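You operate a simulated robot arm through the tools that you are given. There is no shell and no other tool. Be economical: measure what you need, move in short steps, check, and stop when the job is done.

Carry out the task below with a simulated robot arm. There is one attempt and no reset: what you move stays moved.

TASK
Clamp the grey pipe and cap it with the purple cap from the blue cup.
Fine: clamp first; then put the white nut in that cup and leave it at the arrow.

It is judged by the outcome, as a careful person would: the job done as asked, and still so three seconds after it is handed in. It fails if anything else is knocked over, pushed out of place, dropped, spilled or broken. A push-on lid holds only when it is set on centred and level and pressed home; a screw cap is set on level and turned clockwise until tight.

THE ROBOT
A 7-joint arm with a two-finger parallel gripper, fixed in place. Base frame: the origin is at the foot of the arm, x ahead of it, y to its left, z up; the work surface is at about z = 800. Lengths are in mm, angles in rad, forces in N, time in s.
With the tool pointing down near the work surface it reaches from about 240 to 680 mm from the base axis. Its first joint turns from -1.152 to 1.152 rad. Payload 2.4 kg.
The tool frame sits at the grasp point between the pads (the TCP): z along the fingers, y along the line on which they close. The tips reach 30 mm beyond it. The gripper opens to 94 mm. The fingers are 28 mm wide and 10 mm thick; the gripper's body (50 by 96 mm) begins 55 mm behind the TCP.
Orientation is that of the tool frame in the base frame, as [roll, pitch, yaw] about the fixed x, y, z axes, in that order (R = Rz(yaw) Ry(pitch) Rx(roll)). With the fingers straight down and closing along the base's y, the tool's x points along the base's -x, its y along +y and its z along -z.

THE INTERFACE
- The arm moves only by the tool servo_tool. Its arguments are lists of equal length, an entry for each row: "translation": the shift along the base's x, y, z in mm, a list of three; "delta_rot": the turn, a rotation vector about the base's x, y, z in rad, a list of three; "grip": the opening, from 0 (shut) to 1 (fully open). In form: {"translation": [[dx, dy, dz], ...], "delta_rot": [[rx, ry, rz], ...], "grip": [grip, ...]}. A call has 1 to 20 rows; each row is the pose to reach, as a shift and turn from the pose commanded when the call began. A row lasts 0.2 s, in which the tool goes at most 50 mm and 0.15 rad; a call with a longer step from one row to the next is refused whole, and so is a gripper value outside its range. Where a pose cannot be reached the arm comes as near as it can. A force on the tool above 70 N (or 10 N above the force at the start of the call, whichever is more), or a blocked arm, ends the call early, and 0.2 s more pass. The fingers move at their own pace (about 153 mm/s each) and stop on an object; they squeeze with about 43 N. The grip force told is the motor's: it shows also when the fingers shut on nothing. Time passes only in rows, and 0.2 s behind the last, so rows that repeat a pose let the fingers close. The reply holds the time, the measured pose of the TCP, the force on the tool along the base axes, the opening and the grip force, in the units named above and with some noise, with the torque about the TCP (base axes, N m) and any sound that the robot's microphone picked up, and new pictures: "pictures" is both (left out), scene, wrist or none.
- Cameras (640 x 400 px; columns grow to the right, rows downward): "scene" is fixed at [65.2, 487.8, 1447.6]; the picture's right is [-0.56, -0.83, 0.00], its down [-0.50, 0.34, -0.80] and it looks along [0.66, -0.45, -0.60] (base axes); focal length 349 px, centre (320, 200). "wrist" rides on the gripper at [76, 14, -102] in the tool frame; the picture's right is [-0.18, 0.98, 0.00], its down [-0.75, -0.14, -0.64] and it looks along [-0.63, -0.12, 0.77] (tool axes); focal length 243 px, centre (320, 200). There is no depth. A picture from a camera that has moved, and an enlarged one, comes with that camera's place and axes in the base frame and with its lens. The place of the scene camera against the robot may be out by one fixed shift of up to 18 mm in any direction.
- zoom(camera, box): a new picture of the part [left, top, right, bottom] of that camera's present view, enlarged. No time passes.
- hand_in(): hands the job in; it is judged then, once.

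Work in short steps. Places have to be worked out from the pictures, the camera data and where the tool is seen: move nearer, look again, correct. Check each grasp and each placing, and mend what went wrong. You have 120 turns and 200 pictures in all, those below and enlarged ones among them. Open the gripper and draw the arm clear of the work before you hand the job in, unless the task says otherwise; then end with one line.

The tools are called after "Emit:" by a JSON object that holds its "method" and its "body". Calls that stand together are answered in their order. servo_tool: Moves the arm, as the interface text tells. Its arguments: {"type":"object","properties":{"translation":{"type":"array"},"delta_rot":{"type":"array"},"grip":{"type":"array"},"pictures":{"type":"string","enum":["both","scene","wrist","none"]}},"required":["translation","delta_rot","grip"]} The other tools are called the same way: zoom (camera, box) takes an enlarged picture of a part of a camera's view; hand_in () hands the job in.

At the start:

```text
time: 0.0
ee_pos: [395.5, 46.3, 1195.7]
ee_rot: [3.141, 0.0, -3.141]
wrist_force: [-0.5, -0.4, 0.2]
torque: [-0.02, 0.0, 0.02]
opening: 94.1
grasp_force: 0.0
```

scene: 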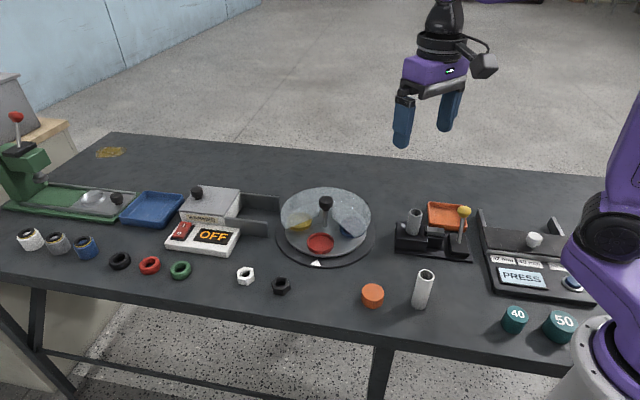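
wrist: 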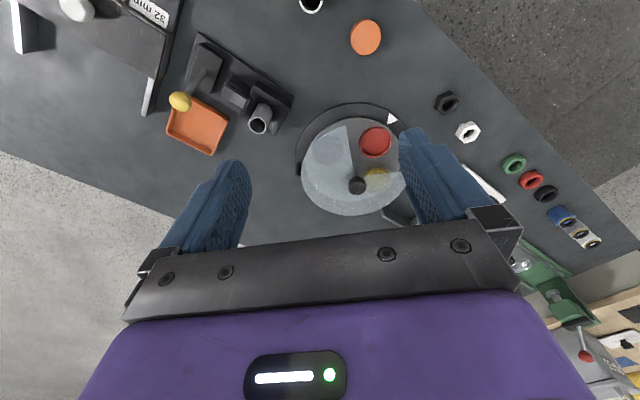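

I'll look closely at the stations first: the turntable with cups, the clamp, and the nuts.

Emit:
{"method": "zoom", "body": {"camera": "scene", "box": [260, 170, 390, 280]}}

Emit:
{"method": "zoom", "body": {"camera": "scene", "box": [350, 190, 490, 320]}}

Emit:
{"method": "zoom", "body": {"camera": "wrist", "box": [140, 20, 440, 230]}}

Emit:
{"method": "zoom", "body": {"camera": "scene", "box": [0, 100, 290, 300]}}

```text
3.64 times, centred on (325, 225) of scene
camera zoom: at [65.2, 487.8, 1447.6], right [-0.56, -0.83, 0.0], down [-0.5, 0.34, -0.8], along [0.66, -0.45, -0.6], focal length 1268 px, centre (302, 109)
```

zoom: 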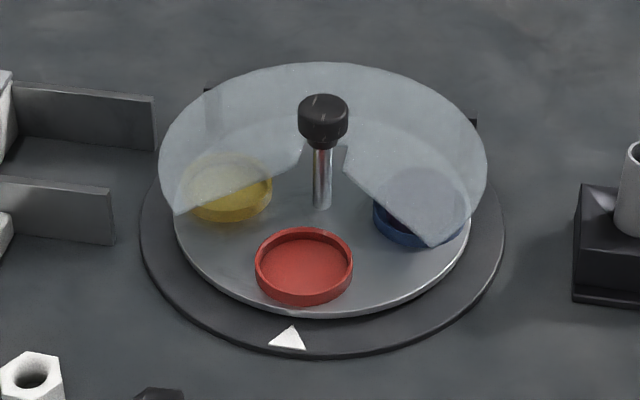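

```text
3.08 times, centred on (420, 255) of scene
camera zoom: at [65.2, 487.8, 1447.6], right [-0.56, -0.83, 0.0], down [-0.5, 0.34, -0.8], along [0.66, -0.45, -0.6], focal length 1073 px, centre (12, 31)
```

zoom: 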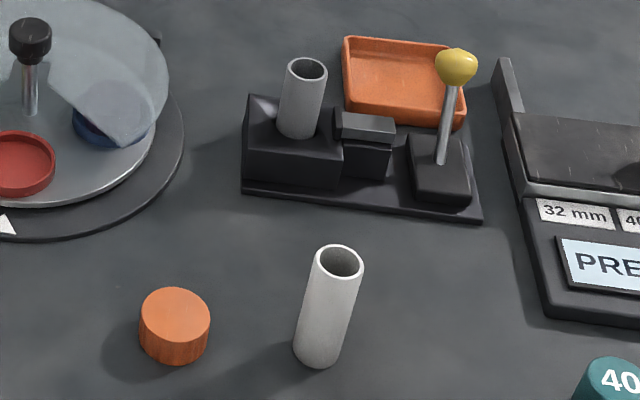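

```text
1.90 times, centred on (290, 125) of wrist
camera zoom: at [318.5, 61.5, 1297.5], right [0.18, 0.98, 0.0], down [0.75, -0.14, 0.64], along [0.63, -0.12, -0.77], focal length 462 px, centre (377, 343)
```

zoom: 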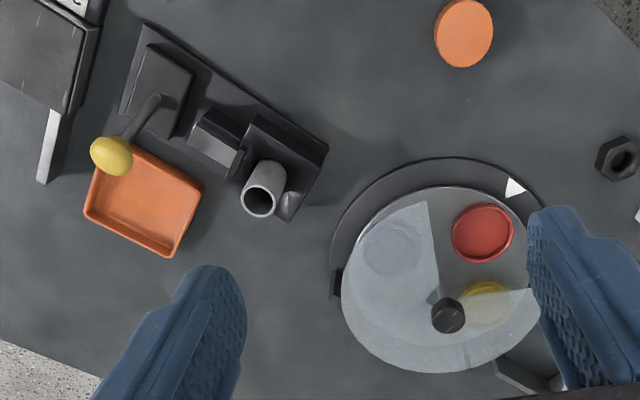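

```text
2.00 times, centred on (145, 200) of scene
camera zoom: at [65.2, 487.8, 1447.6], right [-0.56, -0.83, 0.0], down [-0.5, 0.34, -0.8], along [0.66, -0.45, -0.6], focal length 698 px, centre (670, 200)
```

zoom: 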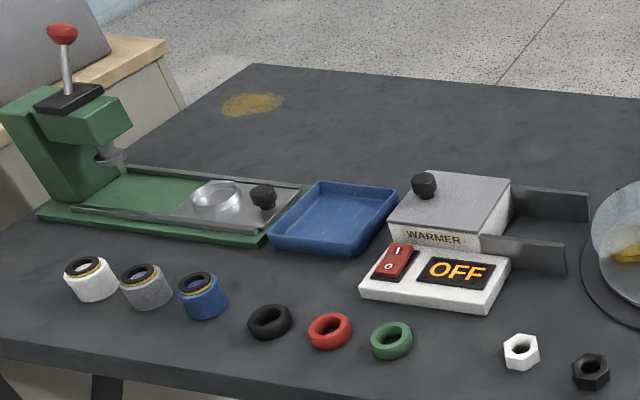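

I'll move over for a closer look at the vise and its pipe; it stays well above everything.

Emit:
{"method": "servo_tool", "body": {"translation": [[-15, -25, -30], [-30, -50, -65], [-45, -75, -100], [-60, -105, -130], [-75, -130, -160], [-85, -146, -180]], "delta_rot": [[0, 0, 0], [0, 0, 0], [0, 0, 0], [0, 0, 0], [0, 0, 0], [0, 0, 0]], "grip": [1, 1, 1, 1, 1, 1]}}

```text
time: 1.4
ee_pos: [312.6, -100.1, 1015.9]
ee_rot: [-3.141, 0.0, 3.141]
wrist_force: [0.5, 0.6, -0.5]
torque: [-0.02, -0.01, 0.0]
opening: 93.8
grasp_force: 0.1
camera wrist: at [235.9, -85.6, 1118.3], right [0.18, 0.98, 0.0], down [0.75, -0.14, 0.64], along [0.63, -0.12, -0.77], focal length 243 px, centre (320, 200)
```

scene: 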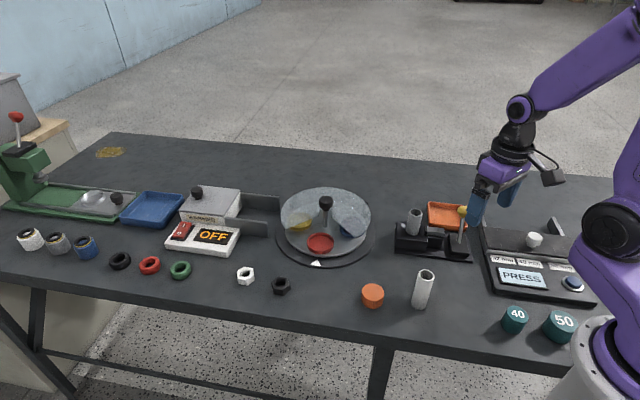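
wrist: 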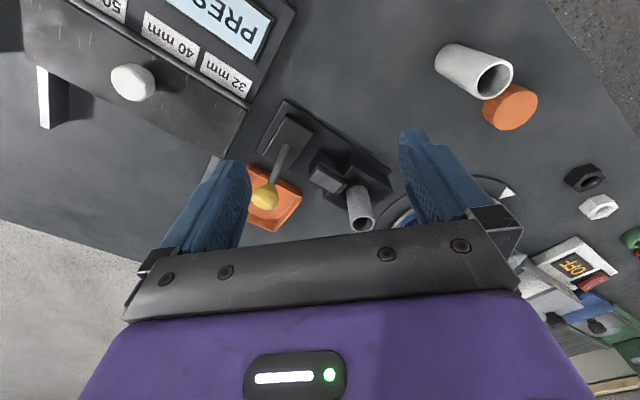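

Emit:
{"method": "zoom", "body": {"camera": "wrist", "box": [230, 90, 410, 240]}}

Emit:
{"method": "zoom", "body": {"camera": "scene", "box": [385, 195, 485, 270]}}

```text
2.67 times, centred on (320, 165) of wrist
camera zoom: at [235.9, -85.6, 1118.3], right [0.18, 0.98, 0.0], down [0.75, -0.14, 0.64], along [0.63, -0.12, -0.77], focal length 647 px, centre (320, 293)
```

zoom: 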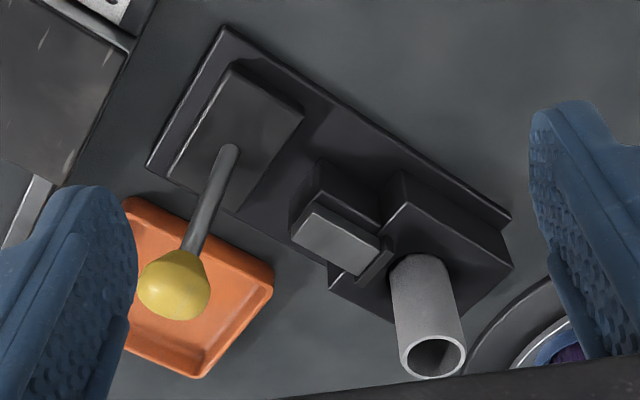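

```text
5.33 times, centred on (435, 232) of scene
camera zoom: at [65.2, 487.8, 1447.6], right [-0.56, -0.83, 0.0], down [-0.5, 0.34, -0.8], along [0.66, -0.45, -0.6], focal length 1860 px, centre (-293, 27)
```

zoom: 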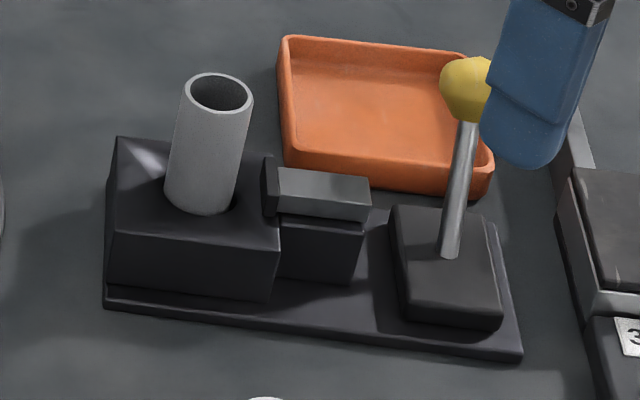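

The grey pipe stands in the vise's socket, with a lever (yellow ball) driving the jaw, and the purple cap shows in the blue cup. I'll move lower to locate the lever and pipe more precisely.

Emit:
{"method": "servo_tool", "body": {"translation": [[10, -10, -25], [20, -20, -40]], "delta_rot": [[0, 0, 0], [0, 0, 0]], "grip": [1, 1], "pictures": "none"}}

Emit:
{"method": "zoom", "body": {"camera": "wrist", "box": [200, 60, 440, 240]}}

Emit:
{"method": "zoom", "body": {"camera": "scene", "box": [385, 170, 505, 270]}}

```text
time: 2.0
ee_pos: [331.5, -121.8, 976.2]
ee_rot: [-3.141, 0.001, -3.141]
wrist_force: [0.1, -0.2, 0.7]
torque: [-0.02, -0.01, 0.01]
opening: 93.8
grasp_force: 0.0
```

```text
2.22 times, centred on (320, 150) of wrist
camera zoom: at [255.0, -105.5, 1078.1], right [0.18, 0.98, 0.0], down [0.75, -0.14, 0.64], along [0.63, -0.12, -0.77], focal length 539 px, centre (320, 311)
```

zoom: 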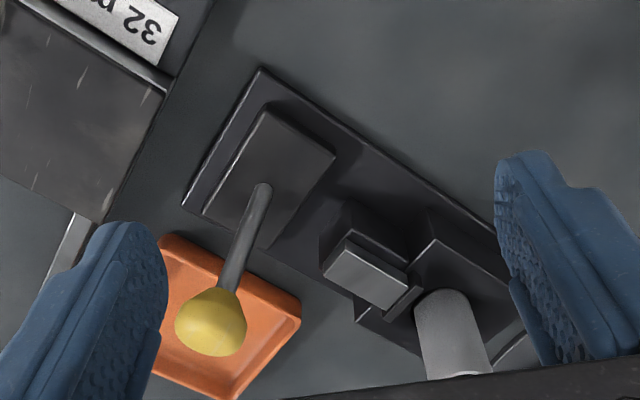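

```text
4.00 times, centred on (445, 220) of scene
camera zoom: at [65.2, 487.8, 1447.6], right [-0.56, -0.83, 0.0], down [-0.5, 0.34, -0.8], along [0.66, -0.45, -0.6], focal length 1395 px, centre (-180, 120)
```

zoom: 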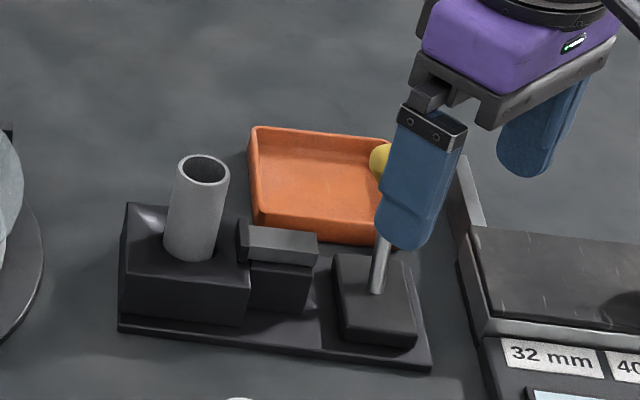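

Triangulating: ball ≈ (405,-184,893), and the lever leans ~40° back (toward the tray), perpendicular to the vise axis. I'll yaw 45° so the fingers can straddle the ball along the lever's throw, hovering above it first.

Emit:
{"method": "servo_tool", "body": {"translation": [[12, -10, 0], [24, -20, 0], [36, -30, 0], [48, -40, 0], [60, -50, 0], [73, -62, -6]], "delta_rot": [[0, 0, 0.131], [0, 0, 0.262], [0, 0, 0.393], [0, 0, 0.524], [0, 0, 0.655], [0, 0, 0.785]], "grip": [1, 1, 1, 1, 1, 1]}}

Emit:
{"method": "zoom", "body": {"camera": "scene", "box": [385, 150, 505, 250]}}

```text
time: 3.4
ee_pos: [403.4, -179.3, 968.4]
ee_rot: [3.141, 0.0, -2.353]
wrist_force: [0.3, 0.2, -0.4]
torque: [0.02, 0.01, 0.02]
opening: 94.2
grasp_force: 0.0
camera wrist: at [338.4, -222.8, 1071.0], right [-0.57, 0.82, 0.0], down [0.63, 0.43, 0.64], along [0.53, 0.36, -0.77], focal length 243 px, centre (320, 200)
```

scene: 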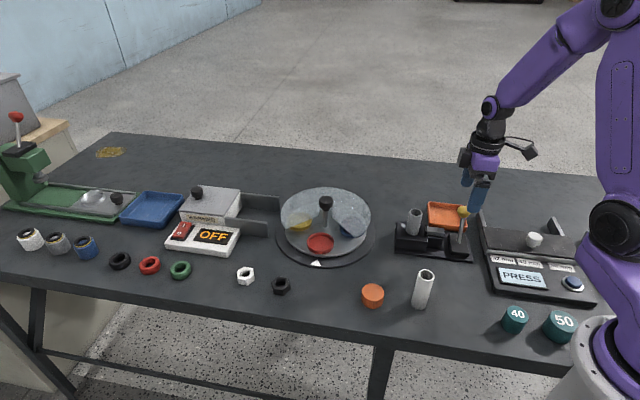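
wrist: 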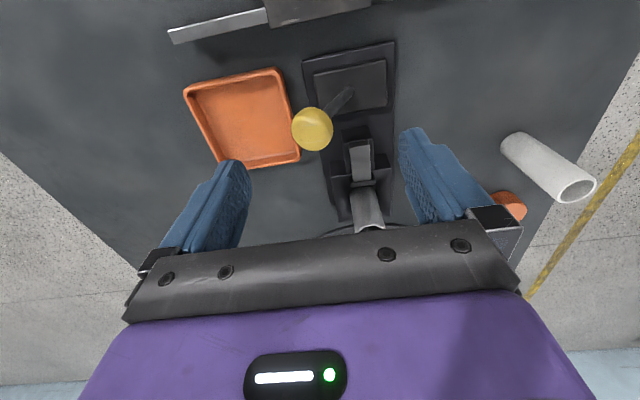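

```text
4.00 times, centred on (445, 200) of scene
camera zoom: at [65.2, 487.8, 1447.6], right [-0.56, -0.83, 0.0], down [-0.5, 0.34, -0.8], along [0.66, -0.45, -0.6], focal length 1395 px, centre (-180, 200)
```

zoom: 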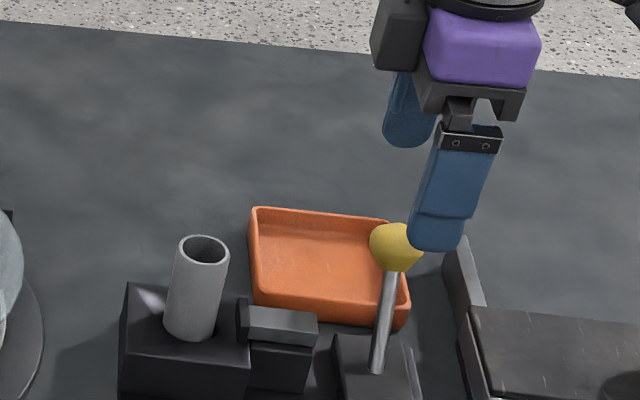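

The new view confirms the ball at (406,-184,893). I lower the fingers astride it and narrow the gap.

Emit:
{"method": "servo_tool", "body": {"translation": [[2, -4, -35], [2, -4, -75], [2, -4, -75], [2, -4, -75]], "delta_rot": [[0, 0, 0], [0, 0, 0], [0, 0, 0], [0, 0, 0]], "grip": [1, 1, 0.5, 0.45]}}

Emit:
{"method": "zoom", "body": {"camera": "scene", "box": [385, 170, 505, 270]}}

```text
time: 4.4
ee_pos: [404.3, -186.6, 894.8]
ee_rot: [-3.141, 0.0, -2.356]
wrist_force: [0.3, -0.4, -0.2]
torque: [0.02, 0.02, -0.01]
opening: 42.3
grasp_force: 0.0
camera wrist: at [340.1, -229.3, 996.6], right [-0.56, 0.83, 0.0], down [0.63, 0.43, 0.64], along [0.53, 0.36, -0.77], focal length 243 px, centre (320, 200)
```

scene: 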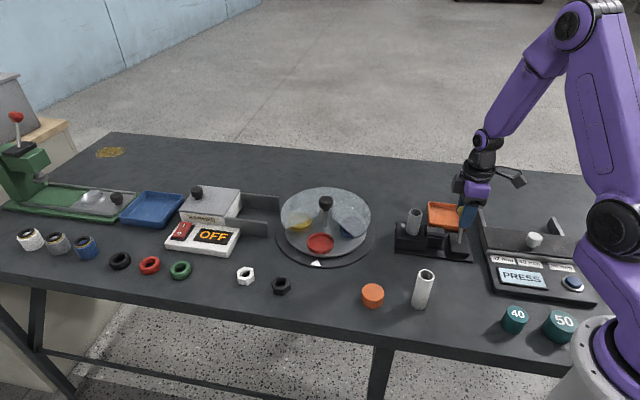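
wrist: 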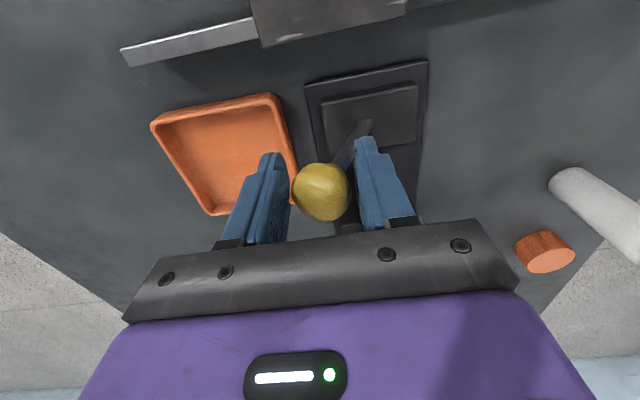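

```text
4.00 times, centred on (445, 220) of scene
camera zoom: at [65.2, 487.8, 1447.6], right [-0.56, -0.83, 0.0], down [-0.5, 0.34, -0.8], along [0.66, -0.45, -0.6], focal length 1395 px, centre (-180, 120)
```

zoom: 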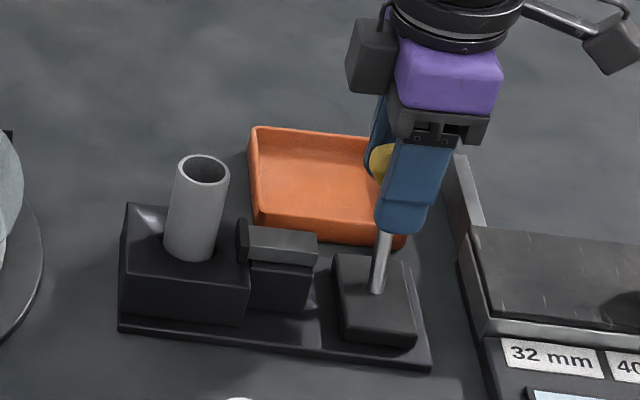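

The ball sits between the fingers. I sweep it toward (-x,+y) in small steps, watching force.

Emit:
{"method": "servo_tool", "body": {"translation": [[-7, 7, 2], [-14, 14, 6], [-21, 21, 10], [-28, 28, 13], [-35, 35, 14], [-42, 42, 14]], "delta_rot": [[0, 0, 0], [0, 0, 0], [0, 0, 0], [0, 0, 0], [0, 0, 0], [0, 0, 0]], "grip": [0.45, 0.45, 0.45, 0.45, 0.45, 0.45]}}

Emit:
{"method": "zoom", "body": {"camera": "scene", "box": [385, 170, 505, 270]}}

```text
time: 5.8
ee_pos: [363.2, -142.9, 907.9]
ee_rot: [3.141, 0.0, -2.356]
wrist_force: [-1.3, 2.0, -0.3]
torque: [-0.01, -0.01, 0.03]
opening: 43.1
grasp_force: 0.9
camera wrist: at [298.3, -186.8, 1010.3], right [-0.57, 0.82, 0.0], down [0.63, 0.43, 0.64], along [0.53, 0.36, -0.77], focal length 243 px, centre (320, 200)
```

scene: 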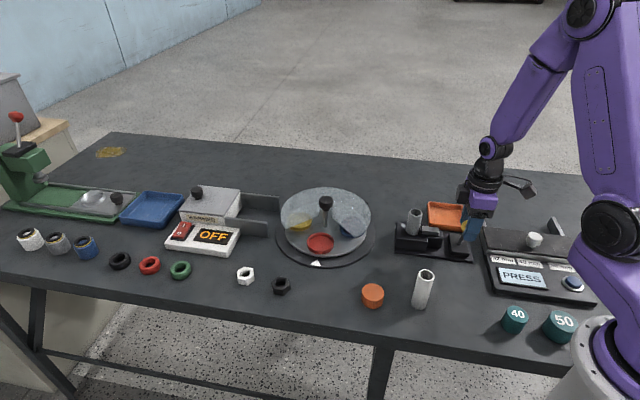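
wrist: 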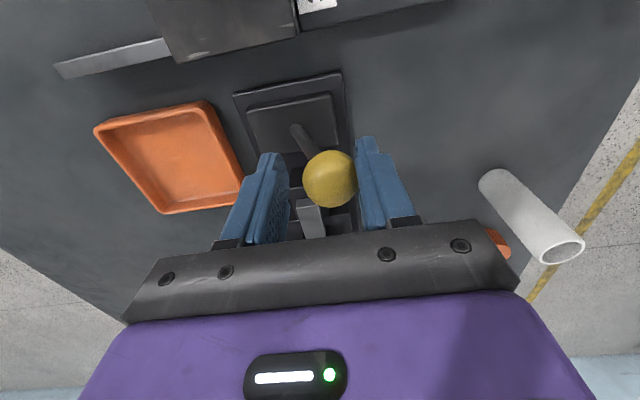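

```text
4.00 times, centred on (445, 220) of scene
camera zoom: at [65.2, 487.8, 1447.6], right [-0.56, -0.83, 0.0], down [-0.5, 0.34, -0.8], along [0.66, -0.45, -0.6], focal length 1395 px, centre (-180, 120)
```

zoom: 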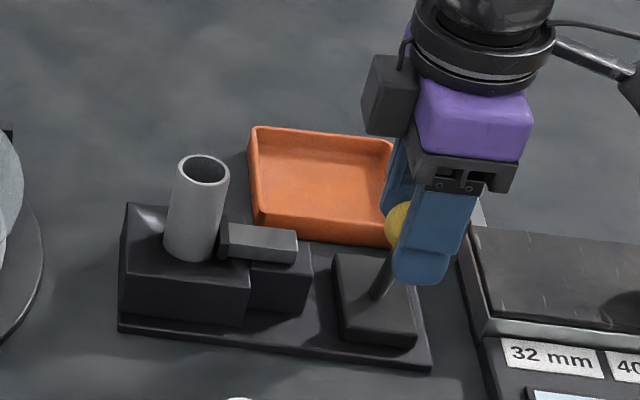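

The lever follows and the jaw has advanced toward the pipe. Continue the throw.

Emit:
{"method": "servo_tool", "body": {"translation": [[-7, 7, 0], [-14, 14, -2], [-21, 21, -6], [-28, 28, -10], [-35, 35, -15], [-42, 42, -20]], "delta_rot": [[0, 0, 0], [0, 0, 0], [0, 0, 0], [0, 0, 0], [0, 0, 0], [0, 0, 0]], "grip": [0.45, 0.45, 0.45, 0.45, 0.45, 0.45]}}

Emit:
{"method": "zoom", "body": {"camera": "scene", "box": [385, 170, 505, 270]}}

```text
time: 7.1
ee_pos: [346.9, -118.4, 896.4]
ee_rot: [-3.09, 0.033, -2.374]
wrist_force: [15.0, -32.4, -3.1]
torque: [0.22, -0.43, 0.01]
opening: 61.1
grasp_force: 16.2
stopped in row 6: the force on the tool passed its limit at 75 N (the readings are from after the stop); the commanded pose is now the measured one
camera wrist: at [275.5, -159.2, 995.0], right [-0.55, 0.83, -0.04], down [0.6, 0.43, 0.67], along [0.58, 0.34, -0.74], focal length 243 px, centre (320, 200)
```

scene: 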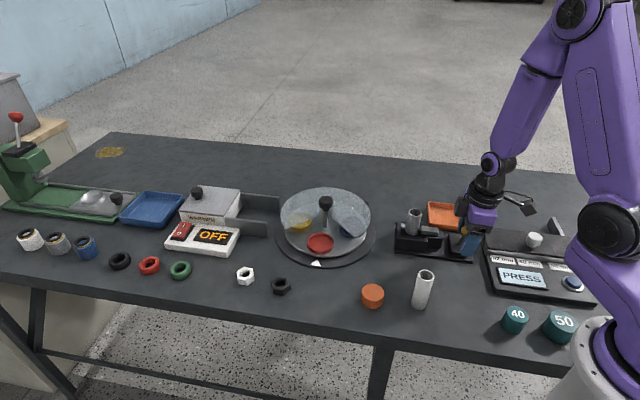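
wrist: 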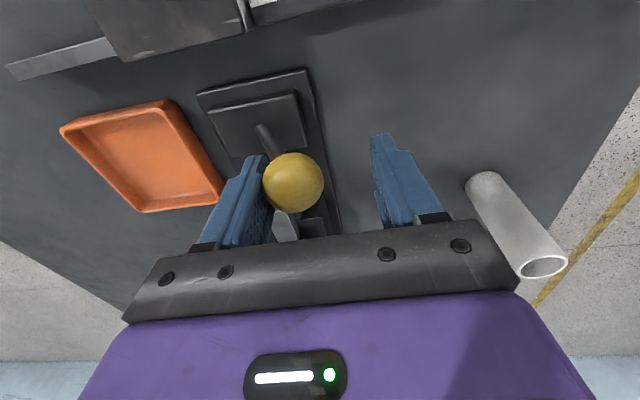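

```text
4.00 times, centred on (445, 220) of scene
camera zoom: at [65.6, 486.9, 1447.9], right [-0.56, -0.83, 0.0], down [-0.5, 0.34, -0.8], along [0.66, -0.45, -0.6], focal length 1395 px, centre (-180, 120)
```

zoom: 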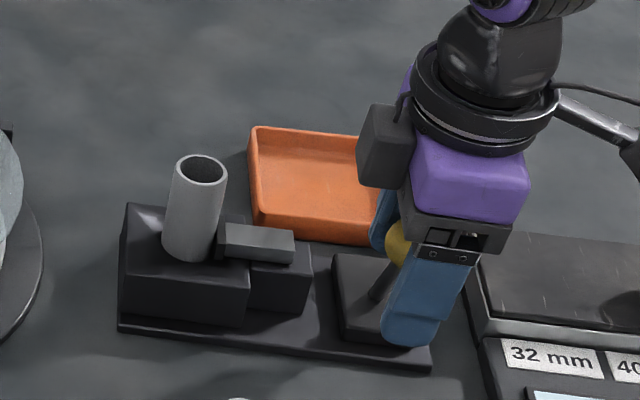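

The lever hit its end stop (75 N) with the jaw against the pipe. I back off, relevel the tool and rise, then check the lever holds.

Emit:
{"method": "servo_tool", "body": {"translation": [[1, -1, 0], [-4, 4, 0], [-6, 6, 3]], "delta_rot": [[0, 0, 0], [0.007, 0.03, 0.009], [0.0142, 0.0596, 0.018]], "grip": [1, 1, 1]}}

```text
time: 7.9
ee_pos: [337.3, -108.0, 898.1]
ee_rot: [3.129, -0.007, -2.347]
wrist_force: [3.0, -4.4, 0.8]
torque: [-0.2, -0.12, -0.01]
opening: 94.1
grasp_force: 0.0
camera wrist: at [274.1, -152.4, 1000.9], right [-0.57, 0.82, 0.01], down [0.64, 0.44, 0.64], along [0.52, 0.37, -0.77], focal length 243 px, centre (320, 200)
```

scene: 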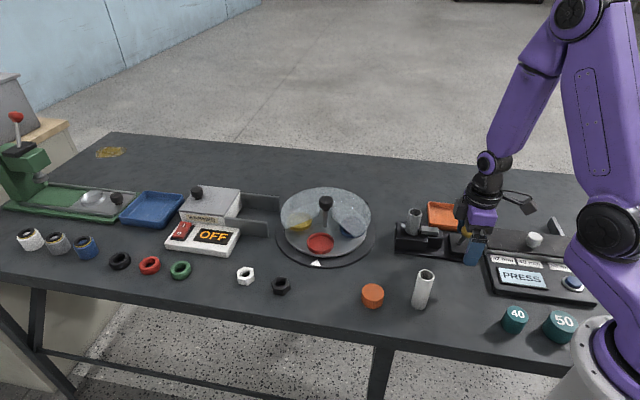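
wrist: 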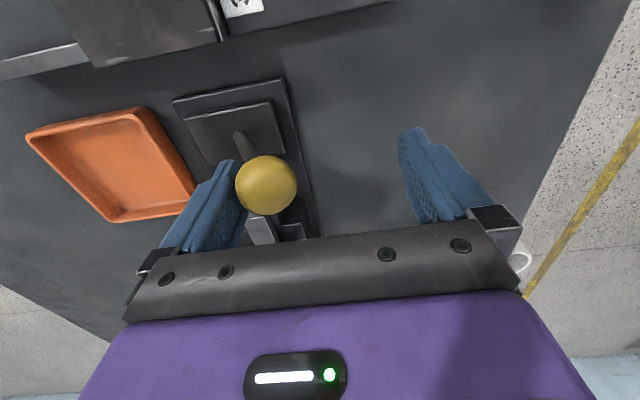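

Rear finger may still be touching; I ease back a bit with the gripper wide, then rise straight up.

Emit:
{"method": "servo_tool", "body": {"translation": [[8, -8, 0], [12, -12, 0], [12, -12, 30], [12, -12, 70], [12, -12, 110]], "delta_rot": [[0, 0, 0], [0, 0, 0], [0, 0, 0], [0, 0, 0], [0, 0, 0]], "grip": [1, 1, 1, 1, 1]}}

Emit:
{"method": "zoom", "body": {"camera": "scene", "box": [385, 190, 505, 270]}}

Emit:
{"method": "zoom", "body": {"camera": "wrist", "box": [180, 40, 440, 240]}}

```text
time: 9.1
ee_pos: [350.4, -117.2, 1009.3]
ee_rot: [3.128, -0.008, -2.347]
wrist_force: [0.5, 1.0, 0.2]
torque: [-0.01, 0.02, 0.03]
opening: 94.1
grasp_force: 0.1
camera wrist: at [287.4, -162.5, 1112.3], right [-0.57, 0.82, 0.01], down [0.64, 0.44, 0.63], along [0.51, 0.37, -0.77], focal length 243 px, centre (320, 200)
```

scene: 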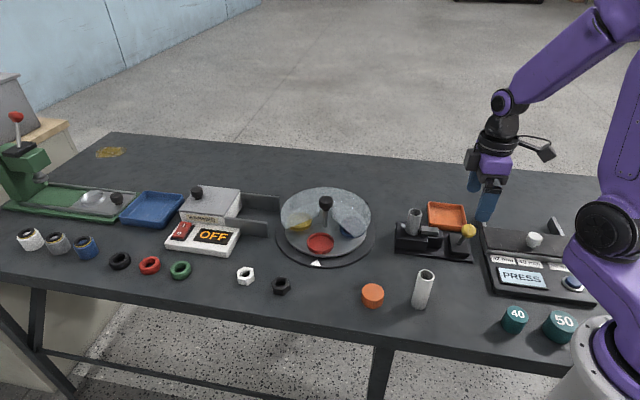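
wrist: 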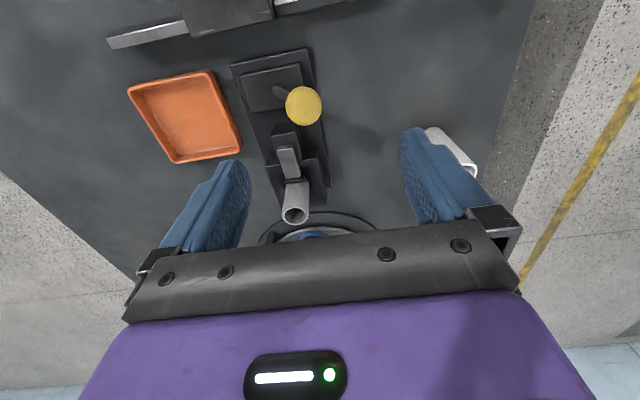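

```text
5.00 times, centred on (445, 230) of scene
camera zoom: at [65.2, 487.8, 1447.6], right [-0.56, -0.83, 0.0], down [-0.5, 0.34, -0.8], along [0.66, -0.45, -0.6], focal length 1744 px, centre (-305, 50)
```

zoom: 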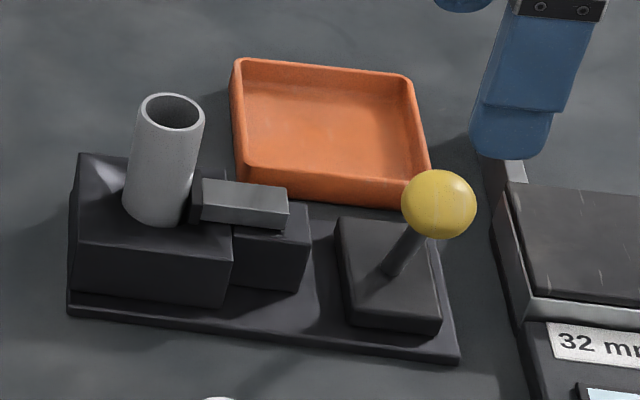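

```text
2.00 times, centred on (310, 140) of wrist
camera zoom: at [287.4, -162.5, 1112.3], right [-0.57, 0.82, 0.01], down [0.64, 0.44, 0.63], along [0.51, 0.37, -0.77], focal length 485 px, centre (340, 320)
```

zoom: 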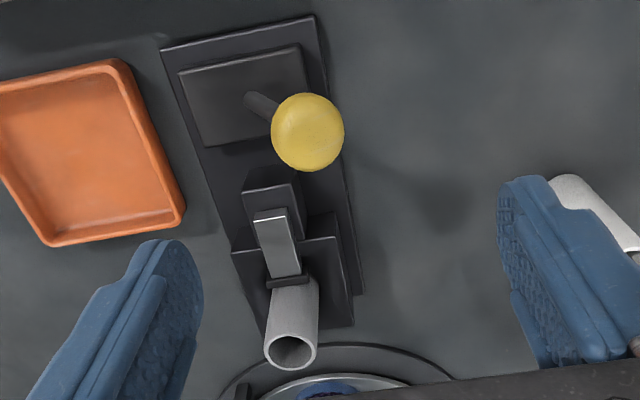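

The pipe is clamped and the lever stays over. Now to the turntable: return yaw to 0 and look at it from nearer.

Emit:
{"method": "servo_tool", "body": {"translation": [[20, 38, 0], [40, 76, 0], [60, 114, 0], [80, 152, 0], [100, 190, 0], [125, 227, 0]], "delta_rot": [[-0.0016, -0.002, -0.132], [-0.003, -0.004, -0.265], [-0.005, -0.006, -0.397], [-0.0065, -0.0086, -0.529], [-0.008, -0.0107, -0.662], [-0.0097, -0.0129, -0.794]], "grip": [1, 1, 1, 1, 1, 1]}}

Emit:
{"method": "zoom", "body": {"camera": "wrist", "box": [180, 20, 480, 240]}}

```text
time: 10.5
ee_pos: [473.3, 105.1, 1008.2]
ee_rot: [3.141, -0.001, 3.141]
wrist_force: [-0.2, 0.5, -0.5]
torque: [-0.02, 0.0, -0.01]
opening: 94.2
grasp_force: 0.0
camera wrist: at [395.9, 120.2, 1110.0], right [0.19, 0.98, 0.0], down [0.75, -0.14, 0.64], along [0.63, -0.12, -0.77], focal length 243 px, centre (320, 200)
```

scene: 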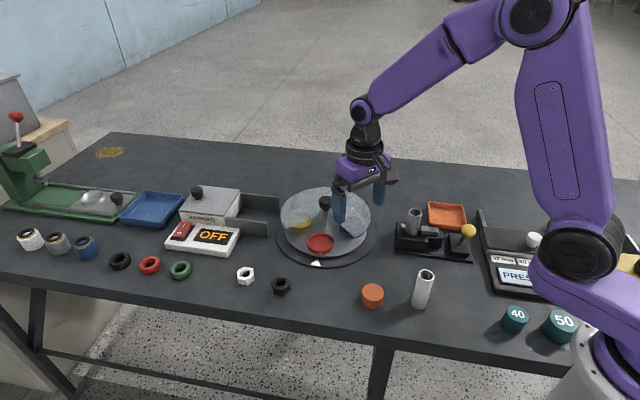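
wrist: 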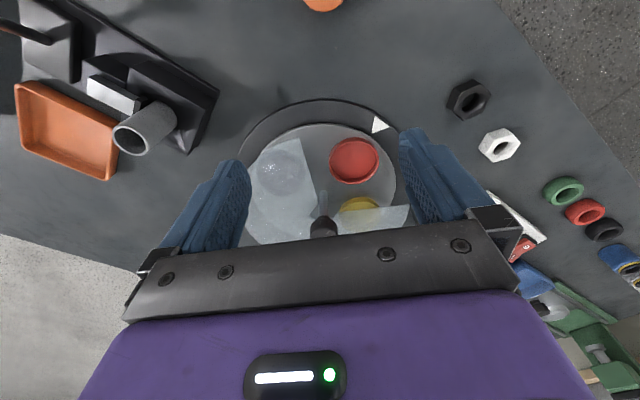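

```text
1.82 times, centred on (330, 130) of wrist
camera zoom: at [395.9, 120.2, 1110.0], right [0.19, 0.98, 0.0], down [0.75, -0.14, 0.64], along [0.63, -0.12, -0.77], focal length 441 px, centre (302, 327)
```

zoom: 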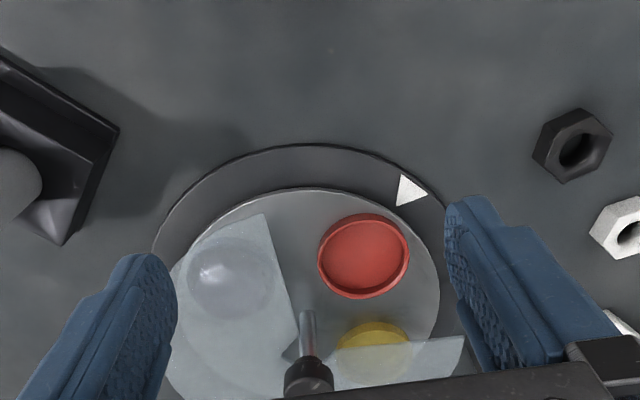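

Knob estimated at (630,80), z≈877–907, cover ≈855. The blue cup must turn about 80° clockwise (from above) to reach the arrow. I hover over the knob with +0.7 rad yaw.

Emit:
{"method": "servo_tool", "body": {"translation": [[30, -5, 0], [60, -10, 0], [90, -15, 0], [125, -20, 0], [155, -25, -15], [155, -25, -30]], "delta_rot": [[0, 0, 0.14], [0, 0, 0.28], [0, 0, 0.42], [0, 0, 0.56], [0, 0, 0.7], [0, 0, 0.7]], "grip": [1, 1, 1, 1, 1, 1]}}

Emit:
{"method": "zoom", "body": {"camera": "scene", "box": [260, 130, 390, 280]}}

```text
time: 11.9
ee_pos: [627.2, 80.2, 980.8]
ee_rot: [-3.141, 0.001, -2.44]
wrist_force: [0.0, 0.0, 0.5]
torque: [0.0, 0.03, 0.02]
opening: 94.0
grasp_force: 0.1
camera wrist: at [559.3, 43.2, 1082.6], right [-0.49, 0.87, 0.0], down [0.67, 0.38, 0.64], along [0.56, 0.32, -0.77], focal length 243 px, centre (320, 200)
```

scene: 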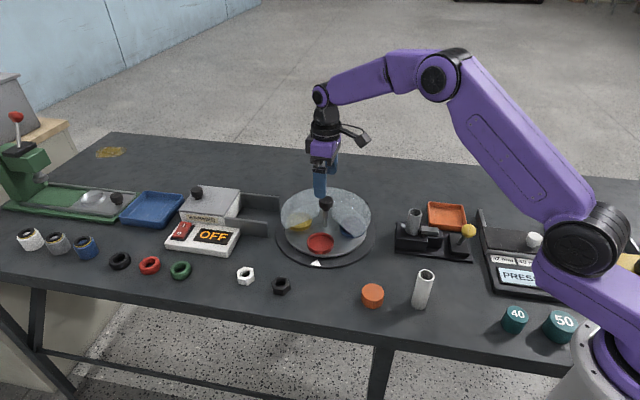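
wrist: 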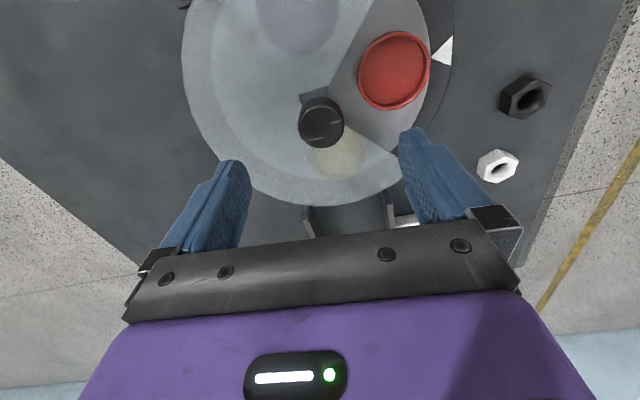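

```text
2.67 times, centred on (325, 205) of scene
camera zoom: at [65.2, 487.8, 1447.6], right [-0.56, -0.83, 0.0], down [-0.5, 0.34, -0.8], along [0.66, -0.45, -0.6], focal length 930 px, centre (307, 187)
```

zoom: 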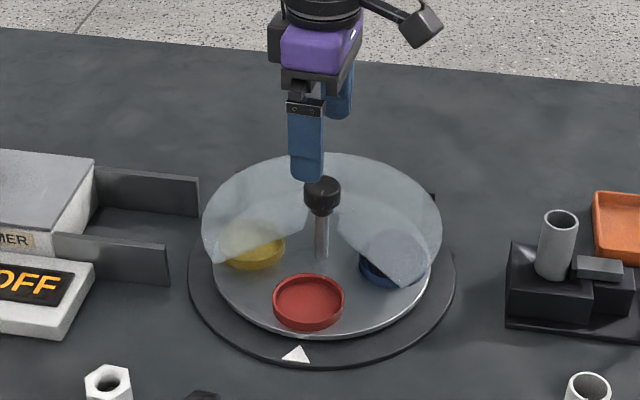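

Knob centre ≈ (627.5,82.5). I descend to z≈898 and close on the knob.

Emit:
{"method": "servo_tool", "body": {"translation": [[0, 2, -40], [0, 2, -65], [0, 2, -82], [0, 2, -82], [0, 2, -82], [0, 2, -82]], "delta_rot": [[0, 0, 0], [0, 0, 0], [0, 0, 0], [0, 0, 0], [0, 0, 0], [0, 0, 0]], "grip": [1, 1, 1, 0.3, 0.2, 0.2]}}

Emit:
{"method": "zoom", "body": {"camera": "scene", "box": [260, 150, 390, 280]}}

```text
time: 13.3
ee_pos: [626.7, 83.9, 896.7]
ee_rot: [3.142, -0.001, -2.44]
wrist_force: [-2.2, 0.2, -1.1]
torque: [0.15, -0.32, 0.03]
opening: 36.7
grasp_force: 45.2
camera wrist: at [560.5, 45.6, 998.9], right [-0.49, 0.87, 0.0], down [0.67, 0.38, 0.64], along [0.56, 0.32, -0.77], focal length 243 px, centre (320, 200)
```

scene: 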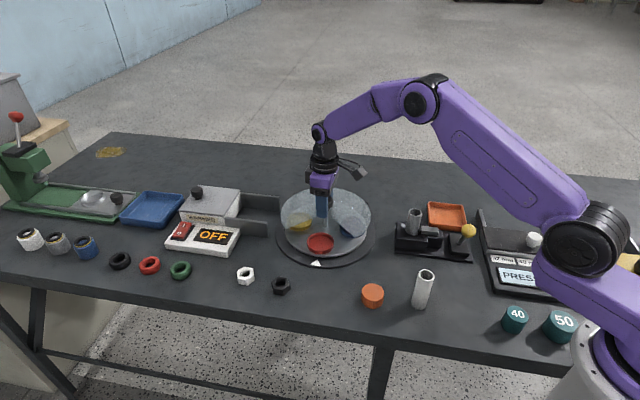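
wrist: 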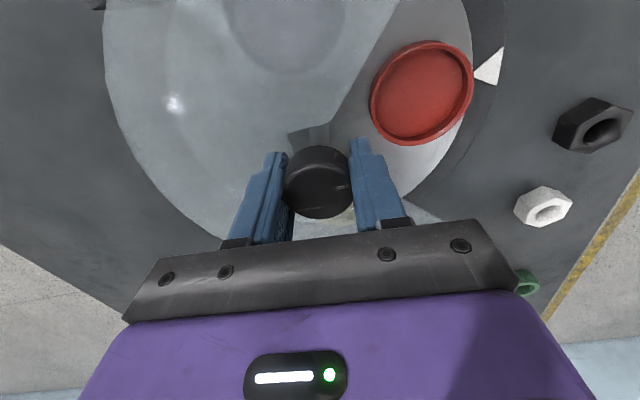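

```text
3.08 times, centred on (325, 215) of scene
camera zoom: at [65.2, 487.8, 1447.6], right [-0.56, -0.83, 0.0], down [-0.5, 0.34, -0.8], along [0.66, -0.45, -0.6], focal length 1073 px, centre (305, 154)
```

zoom: 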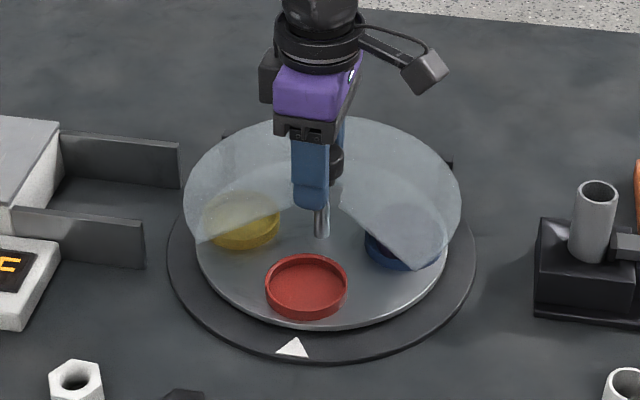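

Knob gripped (36.7 mm). A trial turn of -0.4 rad to see what moves.

Emit:
{"method": "servo_tool", "body": {"translation": [[0, 0, 0], [0, 0, 0], [0, 0, 0], [0, 0, 0]], "delta_rot": [[0, 0, -0.1], [0, 0, -0.2], [0, 0, -0.3], [0, 0, -0.4]], "grip": [0.2, 0.2, 0.2, 0.2], "pictures": "none"}}

Emit:
{"method": "zoom", "body": {"camera": "scene", "box": [260, 150, 390, 280]}}

```text
time: 14.3
ee_pos: [629.3, 81.3, 896.7]
ee_rot: [-3.138, 0.001, -2.847]
wrist_force: [1.0, -7.7, 6.3]
torque: [-0.15, 0.57, 0.06]
opening: 36.6
grasp_force: 44.9
```

```text
3.08 times, centred on (325, 215) of scene
camera zoom: at [65.1, 487.6, 1447.7], right [-0.56, -0.83, 0.0], down [-0.5, 0.34, -0.8], along [0.66, -0.45, -0.6], focal length 1073 px, centre (305, 154)
```

zoom: 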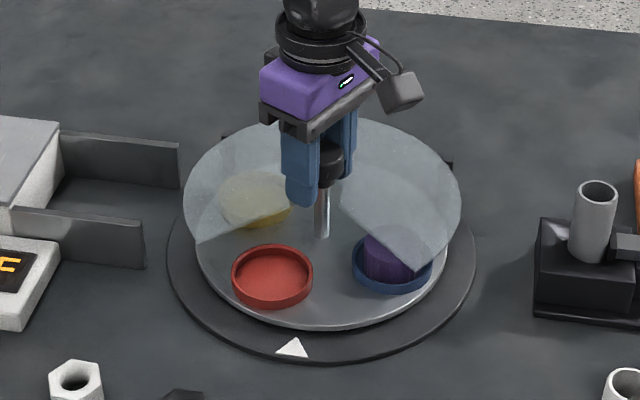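

The plate turns with the knob and the purple cap appears in the blue cup. Continue turning.

Emit:
{"method": "servo_tool", "body": {"translation": [[0, 0, 0], [0, 0, 0], [0, 0, 0], [0, 0, 0], [0, 0, 0], [0, 0, 0], [0, 0, 0], [0, 0, 0], [0, 0, 0]], "delta_rot": [[0, 0, -0.1], [0, 0, -0.2], [0, 0, -0.3], [0, 0, -0.4], [0, 0, -0.5], [0, 0, -0.6], [0, 0, -0.7], [0, 0, -0.8], [0, 0, -0.9]], "grip": [0.2, 0.2, 0.2, 0.2, 0.2, 0.2, 0.2, 0.2, 0.2]}}

Emit:
{"method": "zoom", "body": {"camera": "scene", "box": [260, 150, 390, 280]}}

```text
time: 16.3
ee_pos: [628.5, 81.1, 896.5]
ee_rot: [-3.138, -0.002, 2.536]
wrist_force: [-13.9, -22.9, 9.6]
torque: [-0.14, -0.98, 0.05]
opening: 35.9
grasp_force: 45.3
camera wrist: at [572.8, 135.9, 998.8], right [0.71, 0.7, 0.0], down [0.54, -0.54, 0.64], along [0.45, -0.46, -0.77], focal length 243 px, centre (320, 200)
```

scene: 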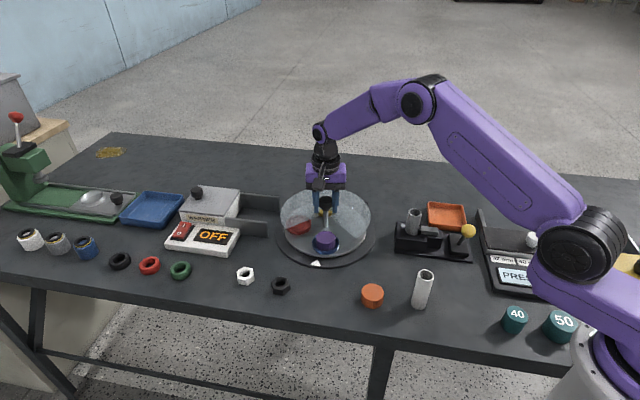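
wrist: 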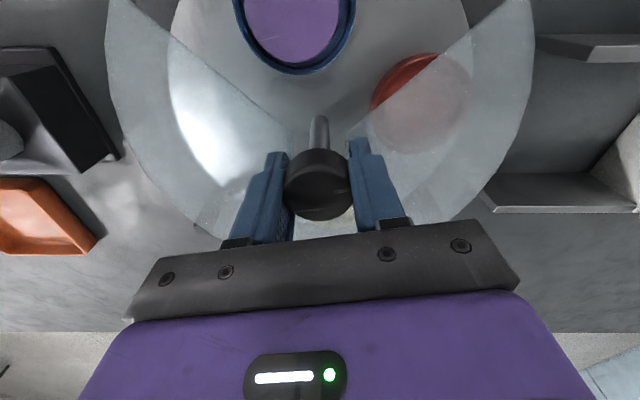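

```text
3.08 times, centred on (325, 215) of scene
camera zoom: at [64.6, 487.2, 1447.9], right [-0.56, -0.83, 0.0], down [-0.5, 0.34, -0.8], along [0.66, -0.45, -0.6], focal length 1073 px, centre (305, 154)
```

zoom: 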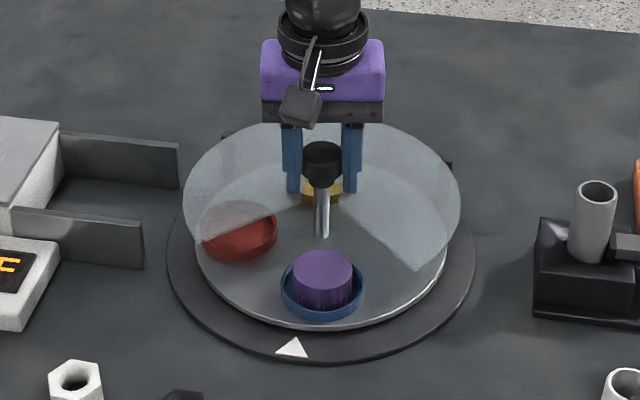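

The blue cup still needs roughly 10–15° more to line up with the arrow. I turn another -0.2 rad and measure again.

Emit:
{"method": "servo_tool", "body": {"translation": [[0, 0, 0], [0, 0, 0], [0, 0, 0]], "delta_rot": [[0, 0, -0.1], [0, 0, -0.2], [0, 0, -0.2]], "grip": [0.2, 0.2, 0.2], "pictures": "none"}}

Emit:
{"method": "zoom", "body": {"camera": "scene", "box": [260, 190, 390, 280]}}

Emit:
{"method": "zoom", "body": {"camera": "wrist", "box": [0, 0, 640, 400]}}

```text
time: 17.1
ee_pos: [626.5, 79.9, 896.4]
ee_rot: [-3.135, -0.002, 2.336]
wrist_force: [-23.8, -23.5, 6.7]
torque: [-0.05, -0.86, 0.08]
opening: 36.0
grasp_force: 44.8
```

```text
4.44 times, centred on (325, 235) of scene
camera zoom: at [64.5, 487.2, 1447.9], right [-0.56, -0.83, 0.0], down [-0.5, 0.34, -0.8], along [0.66, -0.45, -0.6], focal length 1550 px, centre (298, 44)
```

zoom: 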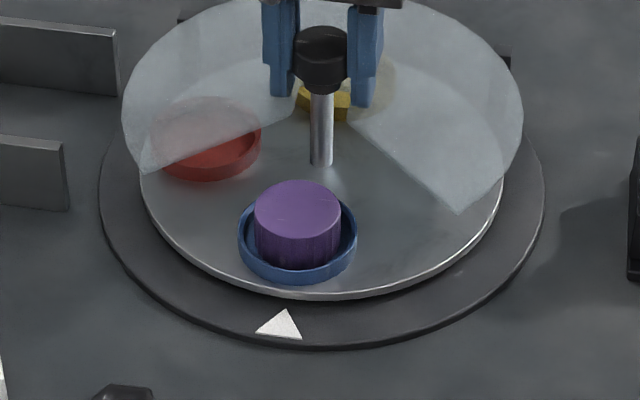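

```text
1.00 times, centred on (320, 200) of wrist (not enlarged: the box is as wide or as high as the picture)
camera zoom: at [584.8, 145.4, 998.8], right [0.84, 0.55, -0.01], down [0.42, -0.64, 0.64], along [0.35, -0.54, -0.77], focal length 243 px, centre (320, 200)
```

zoom: 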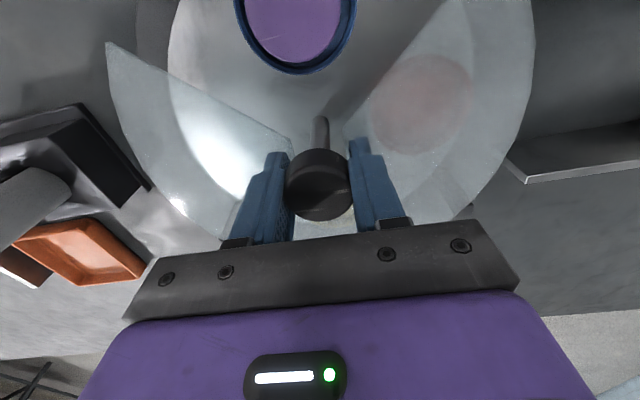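

The cup's line now matches the arrow's. I release the knob, rise, and move above the cap for a check.

Emit:
{"method": "servo_tool", "body": {"translation": [[0, 0, 0], [0, 0, 0], [0, 0, 30], [0, 0, 70], [-20, 20, 80], [-50, 52, 80], [-50, 52, 80]], "delta_rot": [[0, 0, 0], [0, 0, 0], [0, 0, 0], [0, 0, 0], [0, 0, 0], [0, 0, 0], [0, 0, 0]], "grip": [0.7, 1, 1, 1, 1, 0.7, 0.7]}}

Emit:
{"method": "zoom", "body": {"camera": "scene", "box": [260, 190, 390, 280]}}

Emit:
{"method": "zoom", "body": {"camera": "wrist", "box": [180, 20, 480, 230]}}

```text
time: 18.7
ee_pos: [576.1, 136.3, 977.6]
ee_rot: [3.141, 0.001, 2.341]
wrist_force: [-0.4, 0.0, -0.2]
torque: [0.01, -0.01, -0.02]
opening: 65.4
grasp_force: 0.1
camera wrist: at [532.7, 200.5, 1079.6], right [0.83, 0.55, 0.0], down [0.42, -0.64, 0.64], along [0.35, -0.54, -0.77], focal length 243 px, centre (320, 200)
```

scene: 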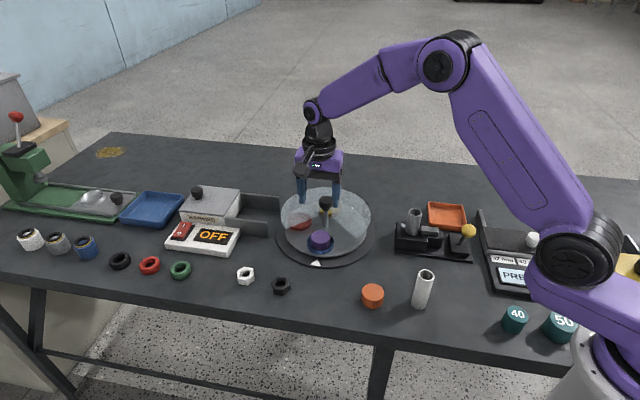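
wrist: 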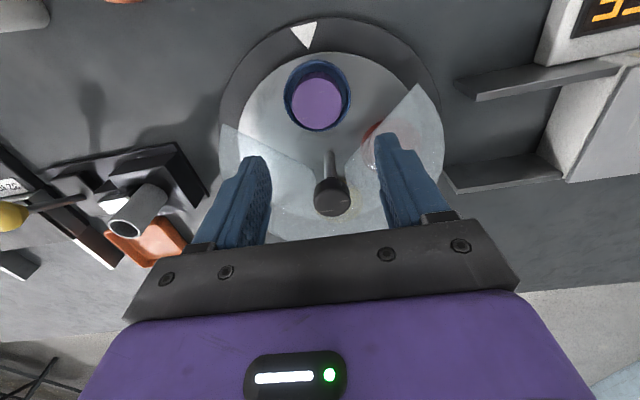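

```text
4.44 times, centred on (325, 235) of scene
camera zoom: at [65.2, 487.8, 1447.6], right [-0.56, -0.83, 0.0], down [-0.5, 0.34, -0.8], along [0.66, -0.45, -0.6], focal length 1550 px, centre (298, 44)
```

zoom: 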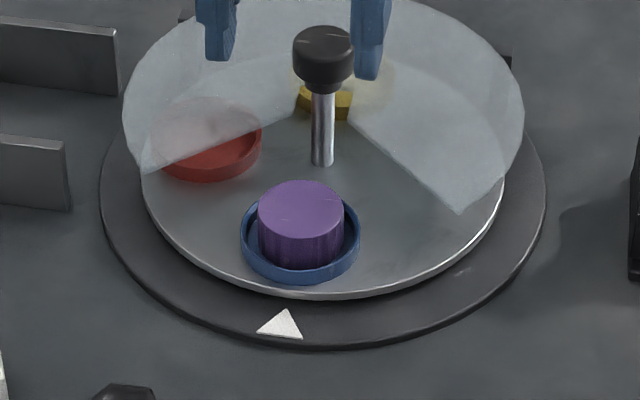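

```text
1.90 times, centred on (330, 125) of wrist
camera zoom: at [532.7, 200.5, 1079.6], right [0.83, 0.55, 0.0], down [0.42, -0.64, 0.64], along [0.35, -0.54, -0.77], focal length 462 px, centre (301, 343)
```

zoom: 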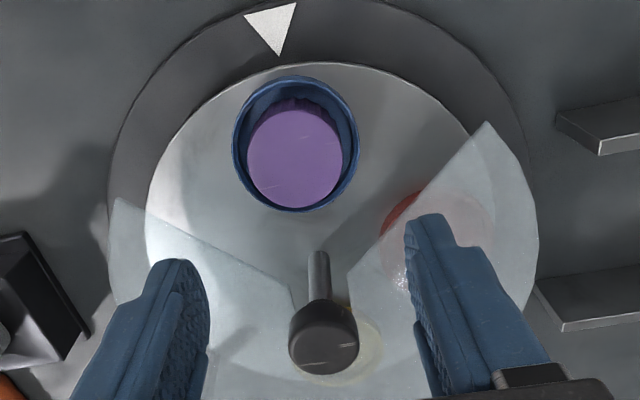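

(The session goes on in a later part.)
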